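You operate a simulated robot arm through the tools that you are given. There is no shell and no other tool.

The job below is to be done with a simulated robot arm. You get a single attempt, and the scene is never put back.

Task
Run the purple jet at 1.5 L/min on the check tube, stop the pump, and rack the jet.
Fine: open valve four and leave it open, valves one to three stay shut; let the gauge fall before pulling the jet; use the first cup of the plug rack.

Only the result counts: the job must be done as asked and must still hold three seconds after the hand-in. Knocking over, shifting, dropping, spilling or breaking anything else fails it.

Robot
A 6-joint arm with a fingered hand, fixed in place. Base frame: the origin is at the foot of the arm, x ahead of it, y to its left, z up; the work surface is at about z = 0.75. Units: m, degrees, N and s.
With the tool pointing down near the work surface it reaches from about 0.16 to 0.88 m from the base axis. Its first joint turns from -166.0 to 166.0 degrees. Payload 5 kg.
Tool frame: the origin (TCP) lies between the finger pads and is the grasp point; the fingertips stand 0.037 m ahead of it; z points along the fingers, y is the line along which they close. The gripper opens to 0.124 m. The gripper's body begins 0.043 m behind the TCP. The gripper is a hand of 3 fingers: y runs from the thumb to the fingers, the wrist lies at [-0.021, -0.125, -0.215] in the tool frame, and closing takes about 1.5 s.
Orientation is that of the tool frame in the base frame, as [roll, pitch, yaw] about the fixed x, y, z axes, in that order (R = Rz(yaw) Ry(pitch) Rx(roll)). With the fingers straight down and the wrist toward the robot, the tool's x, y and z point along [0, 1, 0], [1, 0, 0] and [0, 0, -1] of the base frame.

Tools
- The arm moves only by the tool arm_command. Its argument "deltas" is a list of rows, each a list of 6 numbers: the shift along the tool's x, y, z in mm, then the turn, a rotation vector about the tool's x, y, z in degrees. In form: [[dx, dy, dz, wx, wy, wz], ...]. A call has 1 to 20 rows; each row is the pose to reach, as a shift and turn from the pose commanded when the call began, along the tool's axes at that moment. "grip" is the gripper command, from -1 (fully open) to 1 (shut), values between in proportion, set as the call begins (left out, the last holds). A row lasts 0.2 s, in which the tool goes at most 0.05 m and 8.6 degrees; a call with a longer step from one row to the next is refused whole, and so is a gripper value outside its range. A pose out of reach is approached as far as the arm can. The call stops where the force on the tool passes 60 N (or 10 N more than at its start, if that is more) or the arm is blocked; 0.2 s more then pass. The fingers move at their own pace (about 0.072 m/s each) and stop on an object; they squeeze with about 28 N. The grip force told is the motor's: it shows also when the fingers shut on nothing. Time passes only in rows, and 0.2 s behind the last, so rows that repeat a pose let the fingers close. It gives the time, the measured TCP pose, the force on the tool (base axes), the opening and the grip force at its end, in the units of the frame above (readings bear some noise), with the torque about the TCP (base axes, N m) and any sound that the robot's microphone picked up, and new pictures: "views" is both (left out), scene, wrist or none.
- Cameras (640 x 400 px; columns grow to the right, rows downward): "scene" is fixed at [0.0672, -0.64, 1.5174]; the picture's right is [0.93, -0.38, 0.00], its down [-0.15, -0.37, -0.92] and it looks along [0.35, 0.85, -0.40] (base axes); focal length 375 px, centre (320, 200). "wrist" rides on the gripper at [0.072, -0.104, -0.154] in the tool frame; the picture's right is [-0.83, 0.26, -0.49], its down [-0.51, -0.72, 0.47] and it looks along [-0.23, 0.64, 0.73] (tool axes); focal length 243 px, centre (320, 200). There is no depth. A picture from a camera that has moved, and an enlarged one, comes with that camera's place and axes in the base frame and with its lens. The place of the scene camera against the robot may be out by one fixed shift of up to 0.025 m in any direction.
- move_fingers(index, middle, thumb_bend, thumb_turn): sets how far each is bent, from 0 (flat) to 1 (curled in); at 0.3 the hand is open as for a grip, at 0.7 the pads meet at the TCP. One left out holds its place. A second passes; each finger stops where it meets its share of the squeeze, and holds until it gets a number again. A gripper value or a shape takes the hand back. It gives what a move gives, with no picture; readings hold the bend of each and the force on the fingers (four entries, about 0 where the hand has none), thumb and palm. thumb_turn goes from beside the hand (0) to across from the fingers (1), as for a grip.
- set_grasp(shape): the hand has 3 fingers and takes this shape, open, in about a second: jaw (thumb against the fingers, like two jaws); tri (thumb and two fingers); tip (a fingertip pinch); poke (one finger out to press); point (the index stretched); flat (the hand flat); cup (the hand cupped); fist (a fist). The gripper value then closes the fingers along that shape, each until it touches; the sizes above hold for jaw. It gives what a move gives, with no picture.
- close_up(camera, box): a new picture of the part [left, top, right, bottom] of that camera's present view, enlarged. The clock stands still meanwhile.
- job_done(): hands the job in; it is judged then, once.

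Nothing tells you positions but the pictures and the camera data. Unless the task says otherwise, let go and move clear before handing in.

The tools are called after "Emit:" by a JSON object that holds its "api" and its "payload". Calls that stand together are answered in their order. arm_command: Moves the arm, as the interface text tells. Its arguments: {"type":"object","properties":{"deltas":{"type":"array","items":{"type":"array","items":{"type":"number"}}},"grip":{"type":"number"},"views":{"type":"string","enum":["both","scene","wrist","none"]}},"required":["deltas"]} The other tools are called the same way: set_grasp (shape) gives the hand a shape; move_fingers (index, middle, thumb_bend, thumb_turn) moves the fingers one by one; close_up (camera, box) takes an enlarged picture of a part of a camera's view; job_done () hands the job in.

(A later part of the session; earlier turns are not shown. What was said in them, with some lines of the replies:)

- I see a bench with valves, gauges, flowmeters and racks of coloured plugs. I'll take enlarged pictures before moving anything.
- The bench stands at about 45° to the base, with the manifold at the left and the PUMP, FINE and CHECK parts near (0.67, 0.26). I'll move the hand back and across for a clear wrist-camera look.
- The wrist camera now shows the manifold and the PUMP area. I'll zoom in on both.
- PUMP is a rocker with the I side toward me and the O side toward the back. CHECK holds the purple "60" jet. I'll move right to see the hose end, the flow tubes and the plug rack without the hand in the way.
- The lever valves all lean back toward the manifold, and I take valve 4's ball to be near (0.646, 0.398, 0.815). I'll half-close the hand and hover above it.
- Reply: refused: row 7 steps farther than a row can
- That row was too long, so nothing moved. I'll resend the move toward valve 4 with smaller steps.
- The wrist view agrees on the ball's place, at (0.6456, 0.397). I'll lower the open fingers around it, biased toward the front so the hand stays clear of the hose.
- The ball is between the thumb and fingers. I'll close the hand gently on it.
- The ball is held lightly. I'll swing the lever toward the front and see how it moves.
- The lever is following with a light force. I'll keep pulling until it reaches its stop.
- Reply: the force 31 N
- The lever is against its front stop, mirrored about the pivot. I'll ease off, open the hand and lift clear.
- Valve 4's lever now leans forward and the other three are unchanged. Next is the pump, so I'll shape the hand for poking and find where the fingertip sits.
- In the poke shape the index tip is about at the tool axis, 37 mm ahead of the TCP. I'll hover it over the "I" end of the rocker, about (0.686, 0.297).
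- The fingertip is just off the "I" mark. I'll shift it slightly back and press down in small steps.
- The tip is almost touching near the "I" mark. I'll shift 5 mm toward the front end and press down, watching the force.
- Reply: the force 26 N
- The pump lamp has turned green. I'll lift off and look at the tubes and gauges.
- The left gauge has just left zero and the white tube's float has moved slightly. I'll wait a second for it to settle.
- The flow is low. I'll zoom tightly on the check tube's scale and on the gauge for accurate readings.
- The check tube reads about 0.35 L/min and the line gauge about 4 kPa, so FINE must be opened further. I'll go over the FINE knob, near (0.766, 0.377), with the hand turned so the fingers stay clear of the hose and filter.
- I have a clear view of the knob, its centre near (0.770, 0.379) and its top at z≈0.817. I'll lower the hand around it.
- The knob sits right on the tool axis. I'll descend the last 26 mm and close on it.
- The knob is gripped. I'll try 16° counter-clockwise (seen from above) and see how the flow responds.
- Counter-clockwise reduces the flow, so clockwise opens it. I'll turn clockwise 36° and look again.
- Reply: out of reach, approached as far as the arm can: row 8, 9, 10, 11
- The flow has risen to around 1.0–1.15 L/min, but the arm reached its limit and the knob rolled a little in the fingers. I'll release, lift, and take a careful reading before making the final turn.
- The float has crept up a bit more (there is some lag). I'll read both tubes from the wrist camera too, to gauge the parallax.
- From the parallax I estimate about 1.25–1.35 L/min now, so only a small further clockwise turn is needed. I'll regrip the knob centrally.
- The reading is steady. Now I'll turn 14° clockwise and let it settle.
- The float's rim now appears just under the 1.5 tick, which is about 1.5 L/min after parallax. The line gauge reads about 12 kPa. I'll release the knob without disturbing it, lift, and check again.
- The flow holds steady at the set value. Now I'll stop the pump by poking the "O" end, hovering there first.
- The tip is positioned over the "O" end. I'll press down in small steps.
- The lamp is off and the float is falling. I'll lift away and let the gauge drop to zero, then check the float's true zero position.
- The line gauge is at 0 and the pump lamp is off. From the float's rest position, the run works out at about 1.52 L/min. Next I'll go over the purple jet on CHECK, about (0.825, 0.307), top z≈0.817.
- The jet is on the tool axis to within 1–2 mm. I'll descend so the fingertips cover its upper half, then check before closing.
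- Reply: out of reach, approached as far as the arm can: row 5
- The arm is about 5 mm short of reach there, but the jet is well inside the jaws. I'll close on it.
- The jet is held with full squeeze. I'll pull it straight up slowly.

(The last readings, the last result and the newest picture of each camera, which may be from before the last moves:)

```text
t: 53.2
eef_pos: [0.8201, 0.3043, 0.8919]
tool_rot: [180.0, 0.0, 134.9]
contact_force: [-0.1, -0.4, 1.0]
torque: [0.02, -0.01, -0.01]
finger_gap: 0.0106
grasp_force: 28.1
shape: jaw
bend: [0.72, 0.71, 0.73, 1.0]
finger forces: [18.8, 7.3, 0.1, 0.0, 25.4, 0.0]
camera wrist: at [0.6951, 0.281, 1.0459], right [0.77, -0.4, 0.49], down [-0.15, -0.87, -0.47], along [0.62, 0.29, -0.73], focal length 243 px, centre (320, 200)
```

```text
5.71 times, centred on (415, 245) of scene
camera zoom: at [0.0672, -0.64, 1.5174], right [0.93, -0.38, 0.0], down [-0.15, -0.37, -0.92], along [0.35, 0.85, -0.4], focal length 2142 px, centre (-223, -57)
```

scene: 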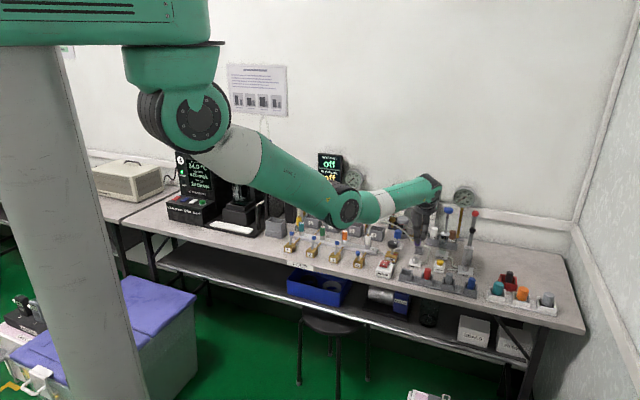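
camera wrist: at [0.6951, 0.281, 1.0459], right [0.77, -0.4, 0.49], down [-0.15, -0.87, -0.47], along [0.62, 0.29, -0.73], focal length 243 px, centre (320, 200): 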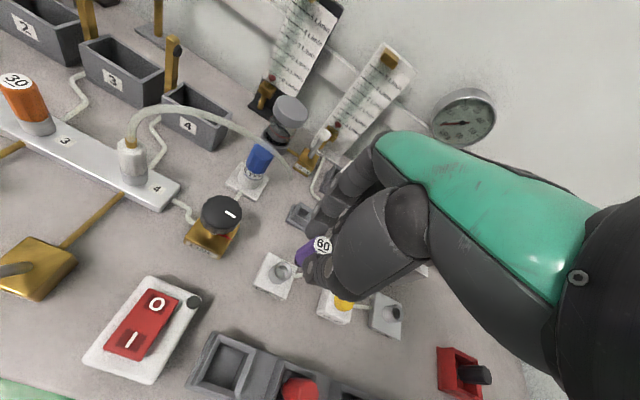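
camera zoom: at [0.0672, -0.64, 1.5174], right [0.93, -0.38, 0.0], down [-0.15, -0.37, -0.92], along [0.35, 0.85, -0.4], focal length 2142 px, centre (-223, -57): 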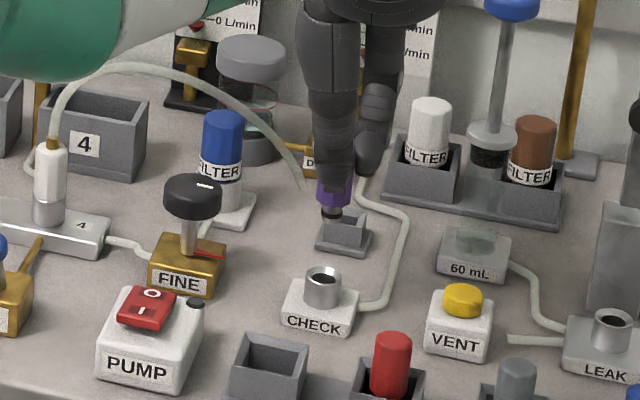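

The jet is out, with a short black spigot under it, and CHECK is empty. I'll carry it over the empty first cup, near (0.742, 0.251), and inspect the alignment.

Emit:
{"api": "arm_command", "payload": {"deltas": [[4, -20, -10, 0, 0, 0], [8, -40, -12, 0, 0, 0], [12, -60, -12, 0, 0, 0], [17, -80, -12, 0, 0, 0], [17, -98, -12, 0, 0, 0], [17, -98, -12, 0, 0, 0]]}}

Emit:
{"api": "close_up", "payload": {"camera": "wrist", "box": [230, 180, 370, 320]}}

Emit:
{"api": "close_up", "payload": {"camera": "scene", "box": [380, 220, 450, 290]}}

```text
t: 54.6
eef_pos: [0.7388, 0.2451, 0.9033]
tool_rot: [180.0, 0.0, 134.9]
contact_force: [0.3, -0.2, 0.1]
torque: [0.02, 0.01, 0.0]
finger_gap: 0.0111
grasp_force: 27.8
shape: jaw
bend: [0.72, 0.71, 0.73, 1.0]
finger forces: [18.7, 7.6, 0.0, 0.0, 25.1, 0.0]
camera wrist: at [0.6134, 0.2232, 1.0566], right [0.77, -0.4, 0.49], down [-0.15, -0.87, -0.47], along [0.62, 0.29, -0.73], focal length 243 px, centre (320, 200)
```

scene: 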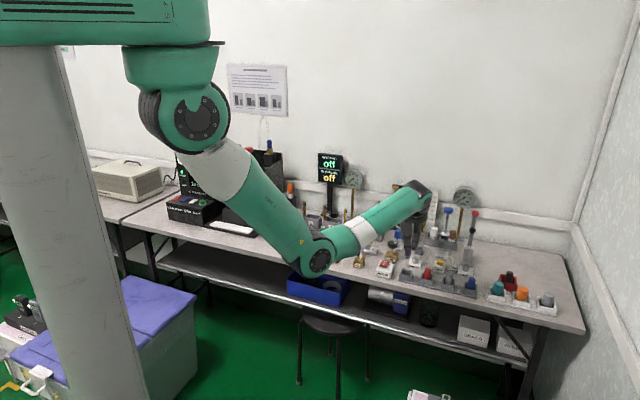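
wrist: 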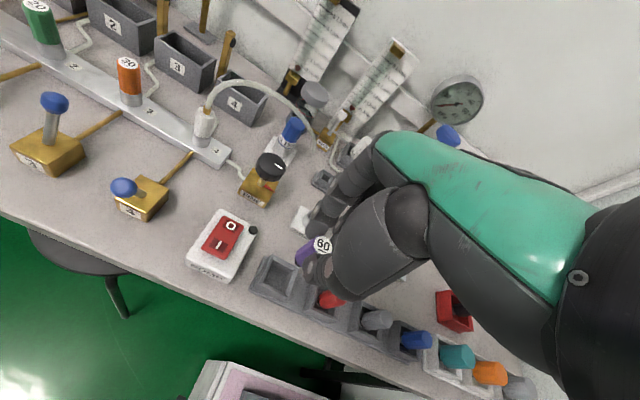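

```text
2.86 times, centred on (300, 250) of wrist
camera zoom: at [0.6134, 0.2232, 1.0566], right [0.77, -0.4, 0.49], down [-0.15, -0.87, -0.47], along [0.62, 0.29, -0.73], focal length 693 px, centre (377, 57)
```

zoom: 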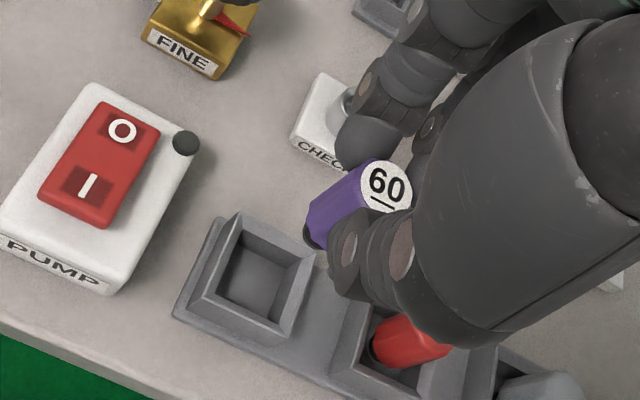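

```text
5.71 times, centred on (415, 255) of scene
camera zoom: at [0.0672, -0.64, 1.5174], right [0.93, -0.38, 0.0], down [-0.15, -0.37, -0.92], along [0.35, 0.85, -0.4], focal length 2142 px, centre (-223, -114)
```

zoom: 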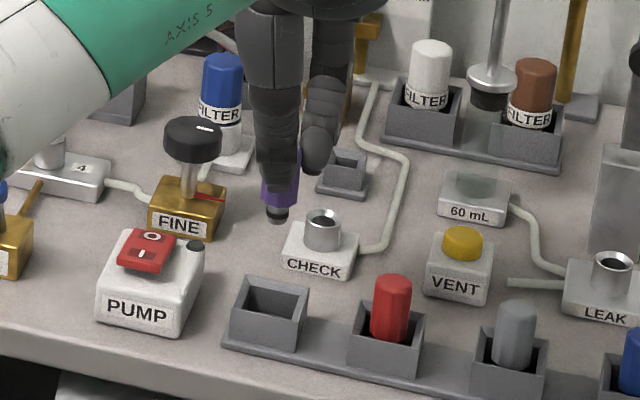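

The spigot and the cup centre agree to within about 2 mm. I'll nudge it and lower the jet into the cup, slowing near the rim.

Emit:
{"api": "arm_command", "payload": {"deltas": [[-1, 1.5, 15, 0, 0, 0], [-1, 1.5, 32, 0, 0, 0], [-1, 1.5, 48, 0, 0, 0]]}}

Emit:
{"api": "close_up", "payload": {"camera": "wrist", "box": [230, 180, 370, 320]}}

Emit:
{"api": "close_up", "payload": {"camera": "scene", "box": [385, 235, 435, 285]}}

```text
t: 55.4
eef_pos: [0.7385, 0.2461, 0.8546]
tool_rot: [180.0, 0.0, 134.9]
contact_force: [-0.3, -0.5, -0.2]
torque: [-0.04, -0.01, -0.03]
finger_gap: 0.0109
grasp_force: 28.3
shape: jaw
bend: [0.72, 0.71, 0.73, 1.0]
finger forces: [19.0, 7.5, 0.1, 0.0, 25.1, 0.0]
camera wrist: at [0.6145, 0.223, 1.0083], right [0.77, -0.4, 0.49], down [-0.15, -0.87, -0.47], along [0.62, 0.29, -0.73], focal length 243 px, centre (320, 200)
```

scene: 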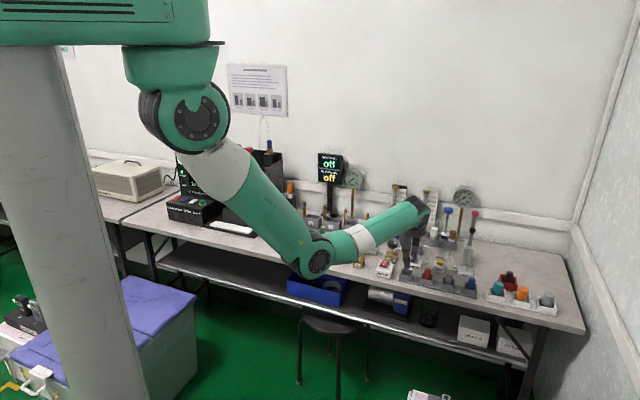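
wrist: 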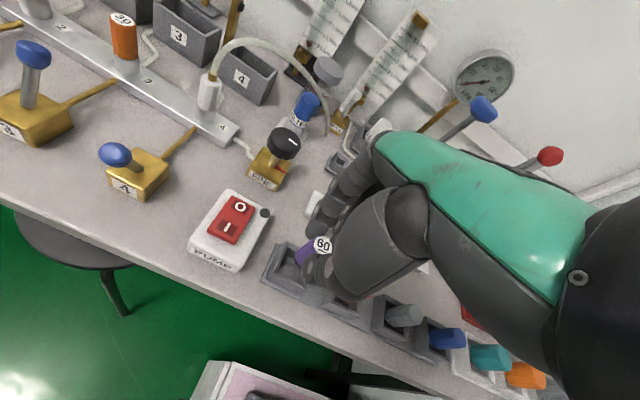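

```text
2.86 times, centred on (300, 250) of wrist
camera zoom: at [0.6145, 0.223, 1.0083], right [0.77, -0.4, 0.49], down [-0.15, -0.87, -0.47], along [0.62, 0.29, -0.73], focal length 693 px, centre (377, 57)
```

zoom: 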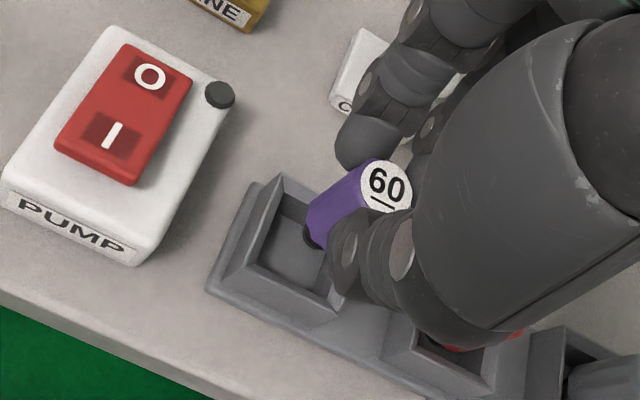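

```text
8.00 times, centred on (410, 260) of scene
camera zoom: at [0.0672, -0.64, 1.5174], right [0.93, -0.38, 0.0], down [-0.15, -0.37, -0.92], along [0.35, 0.85, -0.4], focal length 2998 px, centre (-400, -280)
```

zoom: 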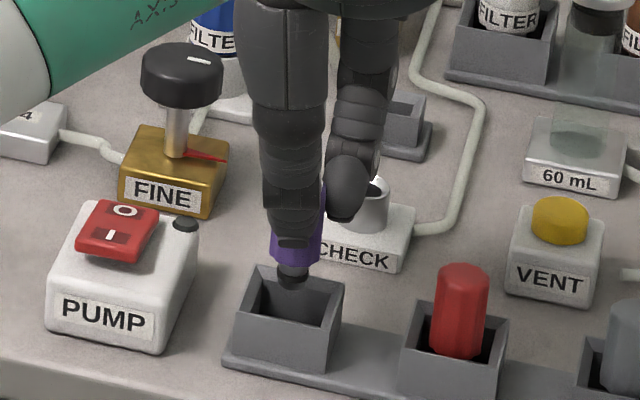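

The spigot is lined up with the opening. I'll lower it another 14 mm and check the force.

Emit:
{"api": "arm_command", "payload": {"deltas": [[0, 0, 4, 0, 0, 0], [0, 0, 8, 0, 0, 0], [0, 0, 11, 0, 0, 0], [0, 0, 14, 0, 0, 0]]}}

Emit:
{"api": "close_up", "payload": {"camera": "wrist", "box": [230, 180, 370, 320]}}

Emit:
{"api": "close_up", "payload": {"camera": "scene", "box": [385, 235, 435, 285]}}

```text
t: 56.4
eef_pos: [0.7413, 0.2462, 0.8431]
tool_rot: [180.0, 0.0, 134.9]
contact_force: [0.1, -0.1, -0.4]
torque: [-0.01, -0.02, 0.01]
finger_gap: 0.0106
grasp_force: 28.2
shape: jaw
bend: [0.72, 0.71, 0.73, 1.0]
finger forces: [18.9, 7.5, 0.0, 0.0, 25.0, 0.0]
camera wrist: at [0.6161, 0.2233, 0.9955], right [0.77, -0.4, 0.49], down [-0.15, -0.87, -0.47], along [0.62, 0.29, -0.73], focal length 243 px, centre (320, 200)
```

scene: 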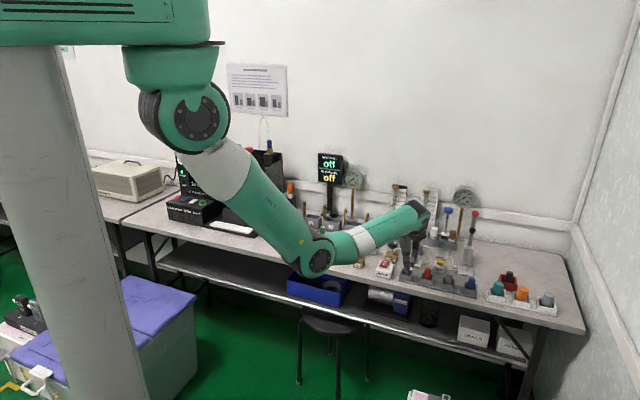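
wrist: 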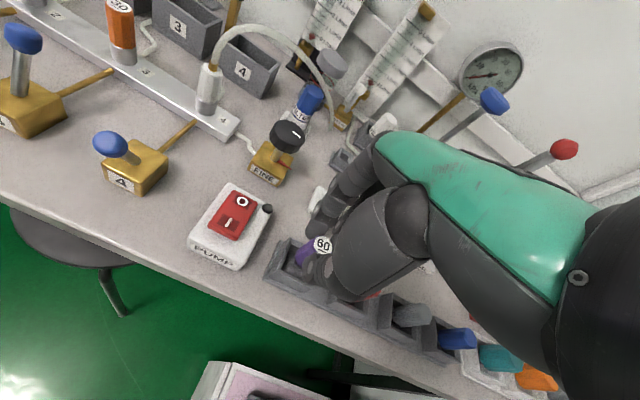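

```text
2.86 times, centred on (300, 250) of wrist
camera zoom: at [0.6161, 0.2233, 0.9955], right [0.77, -0.4, 0.49], down [-0.15, -0.87, -0.47], along [0.62, 0.29, -0.73], focal length 693 px, centre (377, 57)
```

zoom: 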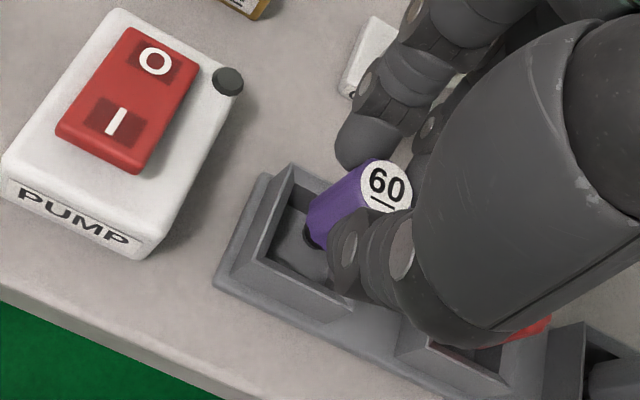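

```text
8.00 times, centred on (410, 260) of scene
camera zoom: at [0.0672, -0.64, 1.5174], right [0.93, -0.38, 0.0], down [-0.15, -0.37, -0.92], along [0.35, 0.85, -0.4], focal length 2998 px, centre (-400, -280)
```

zoom: 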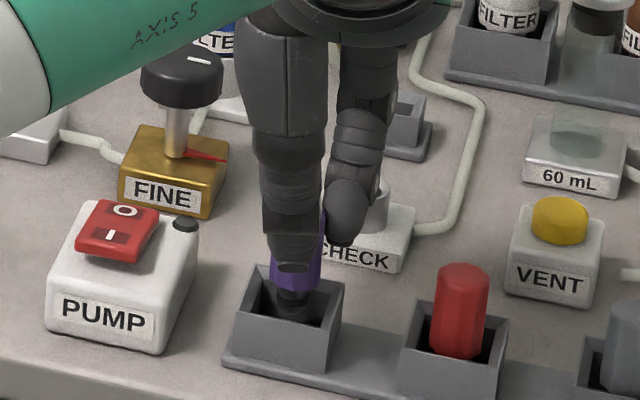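

The spigot is inside the opening with no contact yet. I'll keep lowering slowly until it touches the floor.

Emit:
{"api": "arm_command", "payload": {"deltas": [[0, 0, 3, 0, 0, 0], [0, 0, 6, 0, 0, 0], [0, 0, 9, 0, 0, 0], [0, 0, 12, 0, 0, 0]]}}

Emit:
{"api": "close_up", "payload": {"camera": "wrist", "box": [230, 180, 370, 320]}}

Emit:
{"api": "close_up", "payload": {"camera": "scene", "box": [385, 235, 435, 285]}}

```text
t: 57.4
eef_pos: [0.7407, 0.2461, 0.8301]
tool_rot: [179.9, 0.1, 134.9]
contact_force: [-0.1, -0.3, -0.5]
torque: [0.04, 0.02, -0.01]
finger_gap: 0.0112
grasp_force: 28.2
shape: jaw
bend: [0.72, 0.71, 0.73, 1.0]
finger forces: [18.9, 7.7, 0.1, 0.1, 25.0, 0.1]
camera wrist: at [0.6163, 0.2238, 0.983], right [0.77, -0.4, 0.49], down [-0.15, -0.87, -0.47], along [0.62, 0.29, -0.73], focal length 243 px, centre (320, 200)
```

scene: 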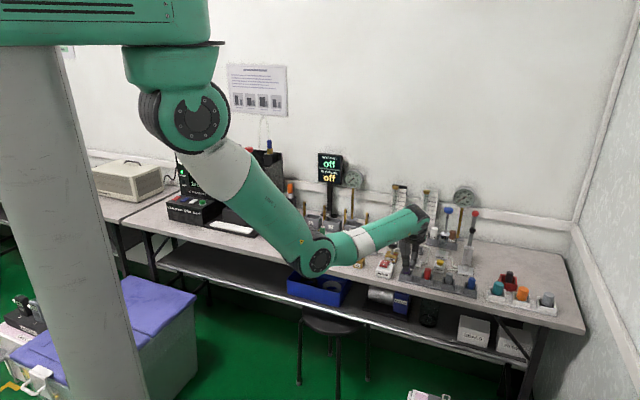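
wrist: 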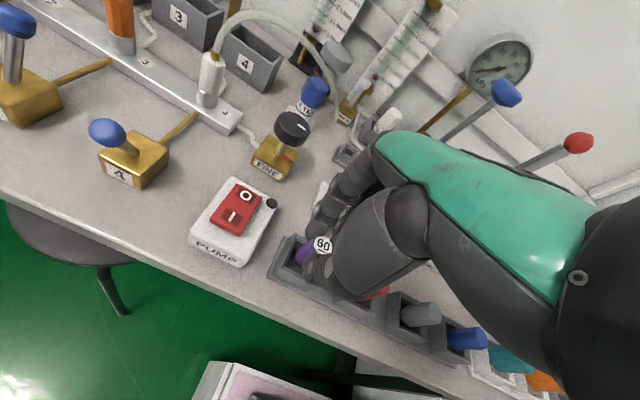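

```text
2.86 times, centred on (300, 250) of wrist
camera zoom: at [0.6163, 0.2238, 0.983], right [0.77, -0.4, 0.49], down [-0.15, -0.87, -0.47], along [0.62, 0.29, -0.73], focal length 693 px, centre (377, 57)
```

zoom: 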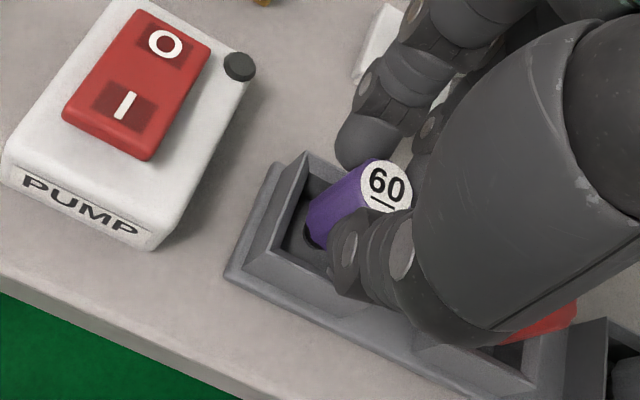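

```text
8.00 times, centred on (410, 260) of scene
camera zoom: at [0.0672, -0.64, 1.5174], right [0.93, -0.38, 0.0], down [-0.15, -0.37, -0.92], along [0.35, 0.85, -0.4], focal length 2998 px, centre (-400, -280)
```

zoom: 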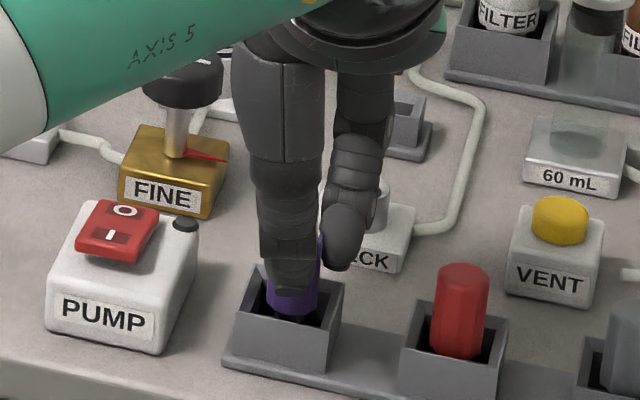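

There is still no contact, so the floor is a few millimetres lower. I'll continue in 2 mm steps.

Emit:
{"api": "arm_command", "payload": {"deltas": [[0, 0, 2, 0, 0, 0], [0, 0, 4, 0, 0, 0]], "views": "none"}}

Emit:
{"api": "close_up", "payload": {"camera": "scene", "box": [385, 235, 435, 285]}}

Emit:
{"api": "close_up", "payload": {"camera": "wrist", "box": [270, 200, 350, 280]}}

```text
t: 58.0
eef_pos: [0.7419, 0.2472, 0.8264]
tool_rot: [179.8, 0.1, 134.8]
contact_force: [-0.1, 0.1, 5.0]
torque: [0.03, 0.02, 0.0]
finger_gap: 0.011
grasp_force: 28.6
shape: jaw
bend: [0.72, 0.71, 0.73, 1.0]
finger forces: [19.8, 7.8, 0.1, 0.0, 26.6, 0.0]
```

```text
8.00 times, centred on (410, 260) of scene
camera zoom: at [0.0672, -0.64, 1.5174], right [0.93, -0.38, 0.0], down [-0.15, -0.37, -0.92], along [0.35, 0.85, -0.4], focal length 2998 px, centre (-400, -280)
```

zoom: 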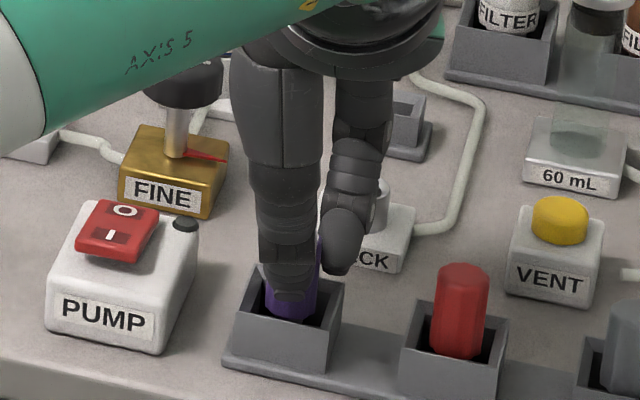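

```text
5.00 times, centred on (310, 240) of wrist
camera zoom: at [0.6159, 0.2242, 0.9799], right [0.77, -0.4, 0.49], down [-0.15, -0.87, -0.47], along [0.62, 0.29, -0.73], focal length 1213 px, centre (370, 0)
```

zoom: 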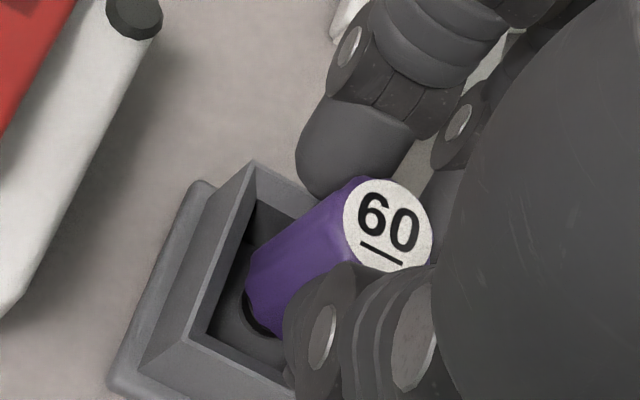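

A contact of 5 N shows the jet is resting on the cup floor. I'll open the hand and rise straight up.

Emit:
{"api": "arm_command", "payload": {"deltas": [[0, 0, -0.5, 0, 0, 0], [0, 0, -0.5, 0, 0, 0], [0, 0, -0.5, 0, 0, 0], [0, 0, -0.5, 0, 0, 0]], "grip": 0.2, "views": "wrist"}}

Emit:
{"api": "close_up", "payload": {"camera": "wrist", "box": [270, 200, 350, 280]}}

```text
t: 59.0
eef_pos: [0.7396, 0.2459, 0.8251]
tool_rot: [179.9, 0.0, 134.9]
contact_force: [-0.5, -0.7, -0.1]
torque: [-0.02, 0.0, 0.0]
finger_gap: 0.0493
grasp_force: 0.1
shape: jaw
bend: [0.74, 0.49, 0.72, 1.0]
finger forces: [0.0, 0.1, 0.1, 0.0, 0.0, 0.1]
camera wrist: at [0.6156, 0.2234, 0.9794], right [0.77, -0.4, 0.49], down [-0.15, -0.87, -0.47], along [0.62, 0.29, -0.73], focal length 243 px, centre (320, 200)
```

wrist: 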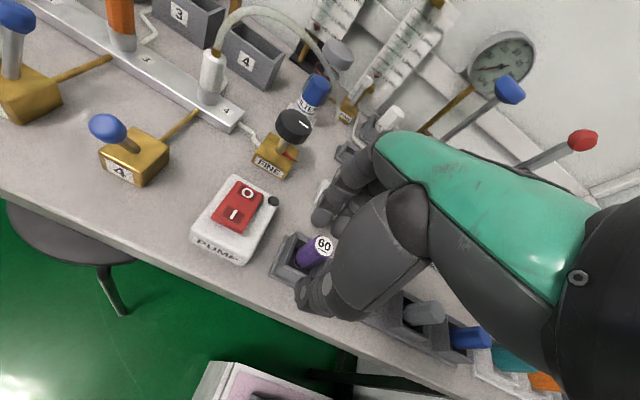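

```text
5.00 times, centred on (310, 240) of wrist
camera zoom: at [0.6156, 0.2234, 0.9794], right [0.77, -0.4, 0.49], down [-0.15, -0.87, -0.47], along [0.62, 0.29, -0.73], focal length 1213 px, centre (370, 0)
```

zoom: 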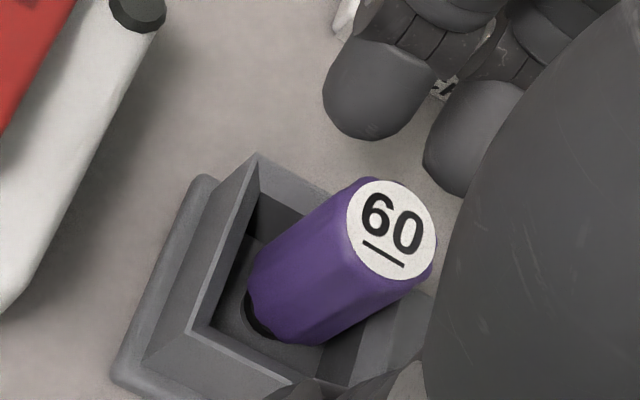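

The jet stands upright on its own in the first cup. I'll rise and back well clear, then check everything.

Emit:
{"api": "arm_command", "payload": {"deltas": [[0, 0, -15, 0, 0, 0], [0, 0, -35, 0, 0, 0], [0, 0, -65, 0, 0, 0], [0, 0, -100, 0, 0, 0], [0, -30, -130, 0, 0, 0], [0, -70, -150, 0, 0, 0], [0, -110, -170, 0, 0, 0], [20, -150, -190, 0, 0, 0], [50, -180, -200, 0, 0, 0], [90, -200, -210, 0, 0, 0], [130, -210, -210, 0, 0, 0], [130, -210, -210, 0, 0, 0]]}}

Emit:
{"api": "close_up", "payload": {"camera": "scene", "box": [330, 200, 490, 300]}}

Emit:
{"api": "close_up", "payload": {"camera": "wrist", "box": [120, 60, 340, 220]}}

Emit:
{"api": "close_up", "payload": {"camera": "scene", "box": [385, 235, 435, 285]}}

Emit:
{"api": "close_up", "payload": {"camera": "scene", "box": [340, 165, 370, 190]}}

```text
t: 61.6
eef_pos: [0.5001, 0.1905, 1.0353]
tool_rot: [180.0, 0.0, 134.8]
contact_force: [0.5, -0.8, -0.2]
torque: [0.0, -0.03, -0.03]
finger_gap: 0.0491
grasp_force: 0.0
shape: jaw
bend: [0.74, 0.49, 0.72, 1.0]
finger forces: [0.0, 0.0, 0.0, 0.0, 0.1, 0.0]
camera wrist: at [0.375, 0.1673, 1.1882], right [0.77, -0.4, 0.49], down [-0.15, -0.87, -0.47], along [0.62, 0.29, -0.73], focal length 243 px, centre (320, 200)
```

scene: 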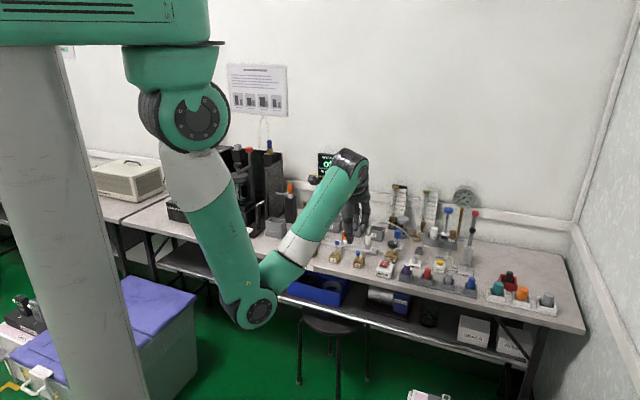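
wrist: 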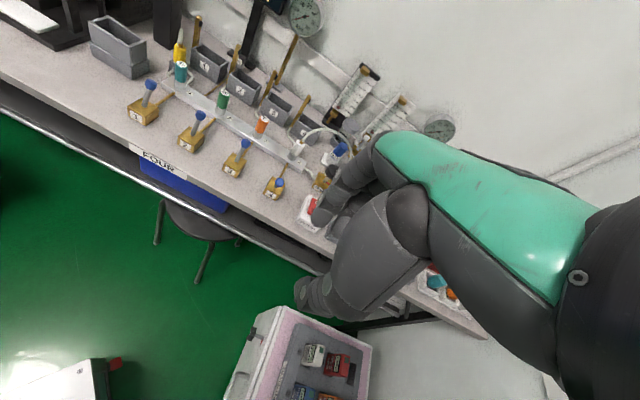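

```text
4.00 times, centred on (410, 250) of scene
camera zoom: at [0.0672, -0.64, 1.5174], right [0.93, -0.38, 0.0], down [-0.15, -0.37, -0.92], along [0.35, 0.85, -0.4], focal length 1499 px, centre (-40, 0)
```

zoom: 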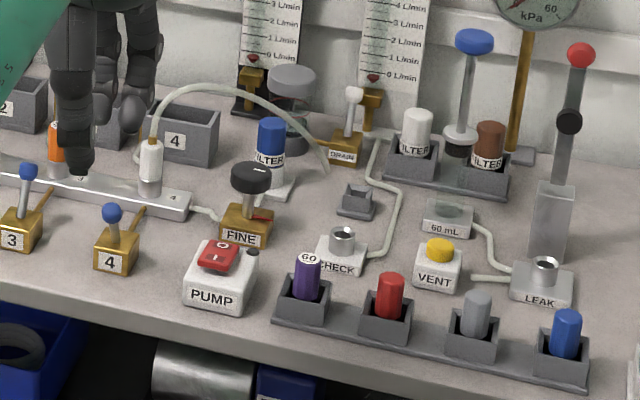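

```text
2.50 times, centred on (230, 140) of wrist
camera zoom: at [0.375, 0.1673, 1.1882], right [0.77, -0.4, 0.49], down [-0.15, -0.87, -0.47], along [0.62, 0.29, -0.73], focal length 606 px, centre (545, 350)
```

zoom: 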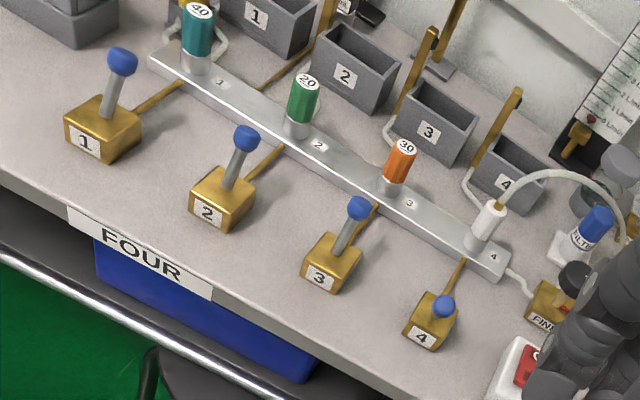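

```text
8.00 times, centred on (410, 260) of scene
camera zoom: at [0.0672, -0.64, 1.5174], right [0.93, -0.38, 0.0], down [-0.15, -0.37, -0.92], along [0.35, 0.85, -0.4], focal length 2998 px, centre (-400, -280)
```

zoom: 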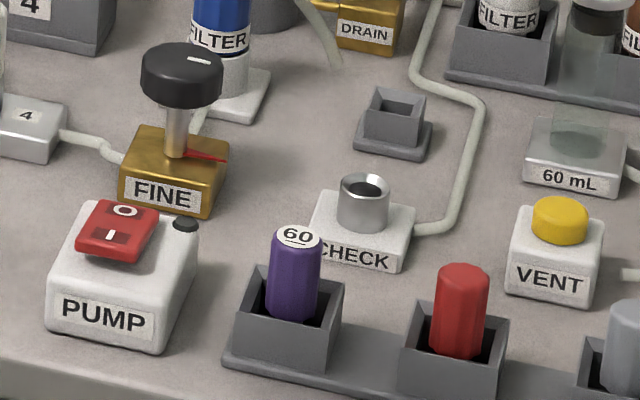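

```text
16.00 times, centred on (355, 178) of scene
camera zoom: at [0.0672, -0.64, 1.5174], right [0.93, -0.38, 0.0], down [-0.15, -0.37, -0.92], along [0.35, 0.85, -0.4], focal length 5997 px, centre (-240, 560)
```

zoom: 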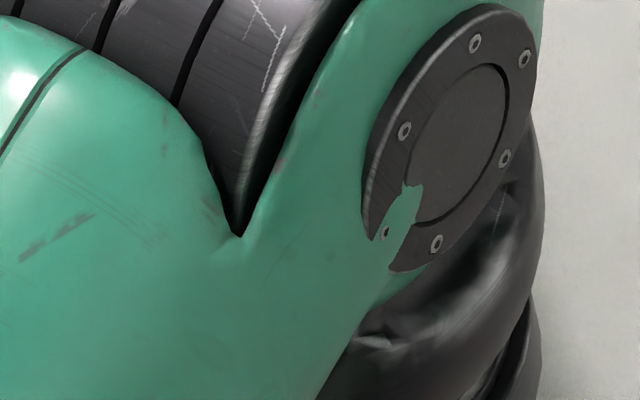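

The purple jet stands in the first cup of the plug rack and the pump is off. Valve four is open, valves one to three are untouched, and the hand is clear. I'm handing in.

Emit:
{"api": "job_done", "payload": {}}

```text
The job is handed in.
```

I ran the purple jet at about 1.5 L/min on the check tube, stopped the pump, and racked the jet. The job is handed in, but I was not told how it was judged.

- **Flow:** I read about 1.52 L/min, measured from the float's rest position after the pump stopped. It held steady before I stopped the pump. The float sits in front of its scale, so the reading could be off by a few hundredths.
- **Valves:** Valve four is open and stays open; one to three were not touched and stay shut.
- **Gauge:** The line gauge read about 12 kPa while running and had fallen to 0 before I pulled the jet.
- **Jet:** It stands upright in the first cup of the plug rack, and the check seat is empty.
- **Fine valve:** The FINE valve is still at the setting used for the run.

Nothing else was knocked over or shifted in the last pictures, and the hand is clear of the bench.
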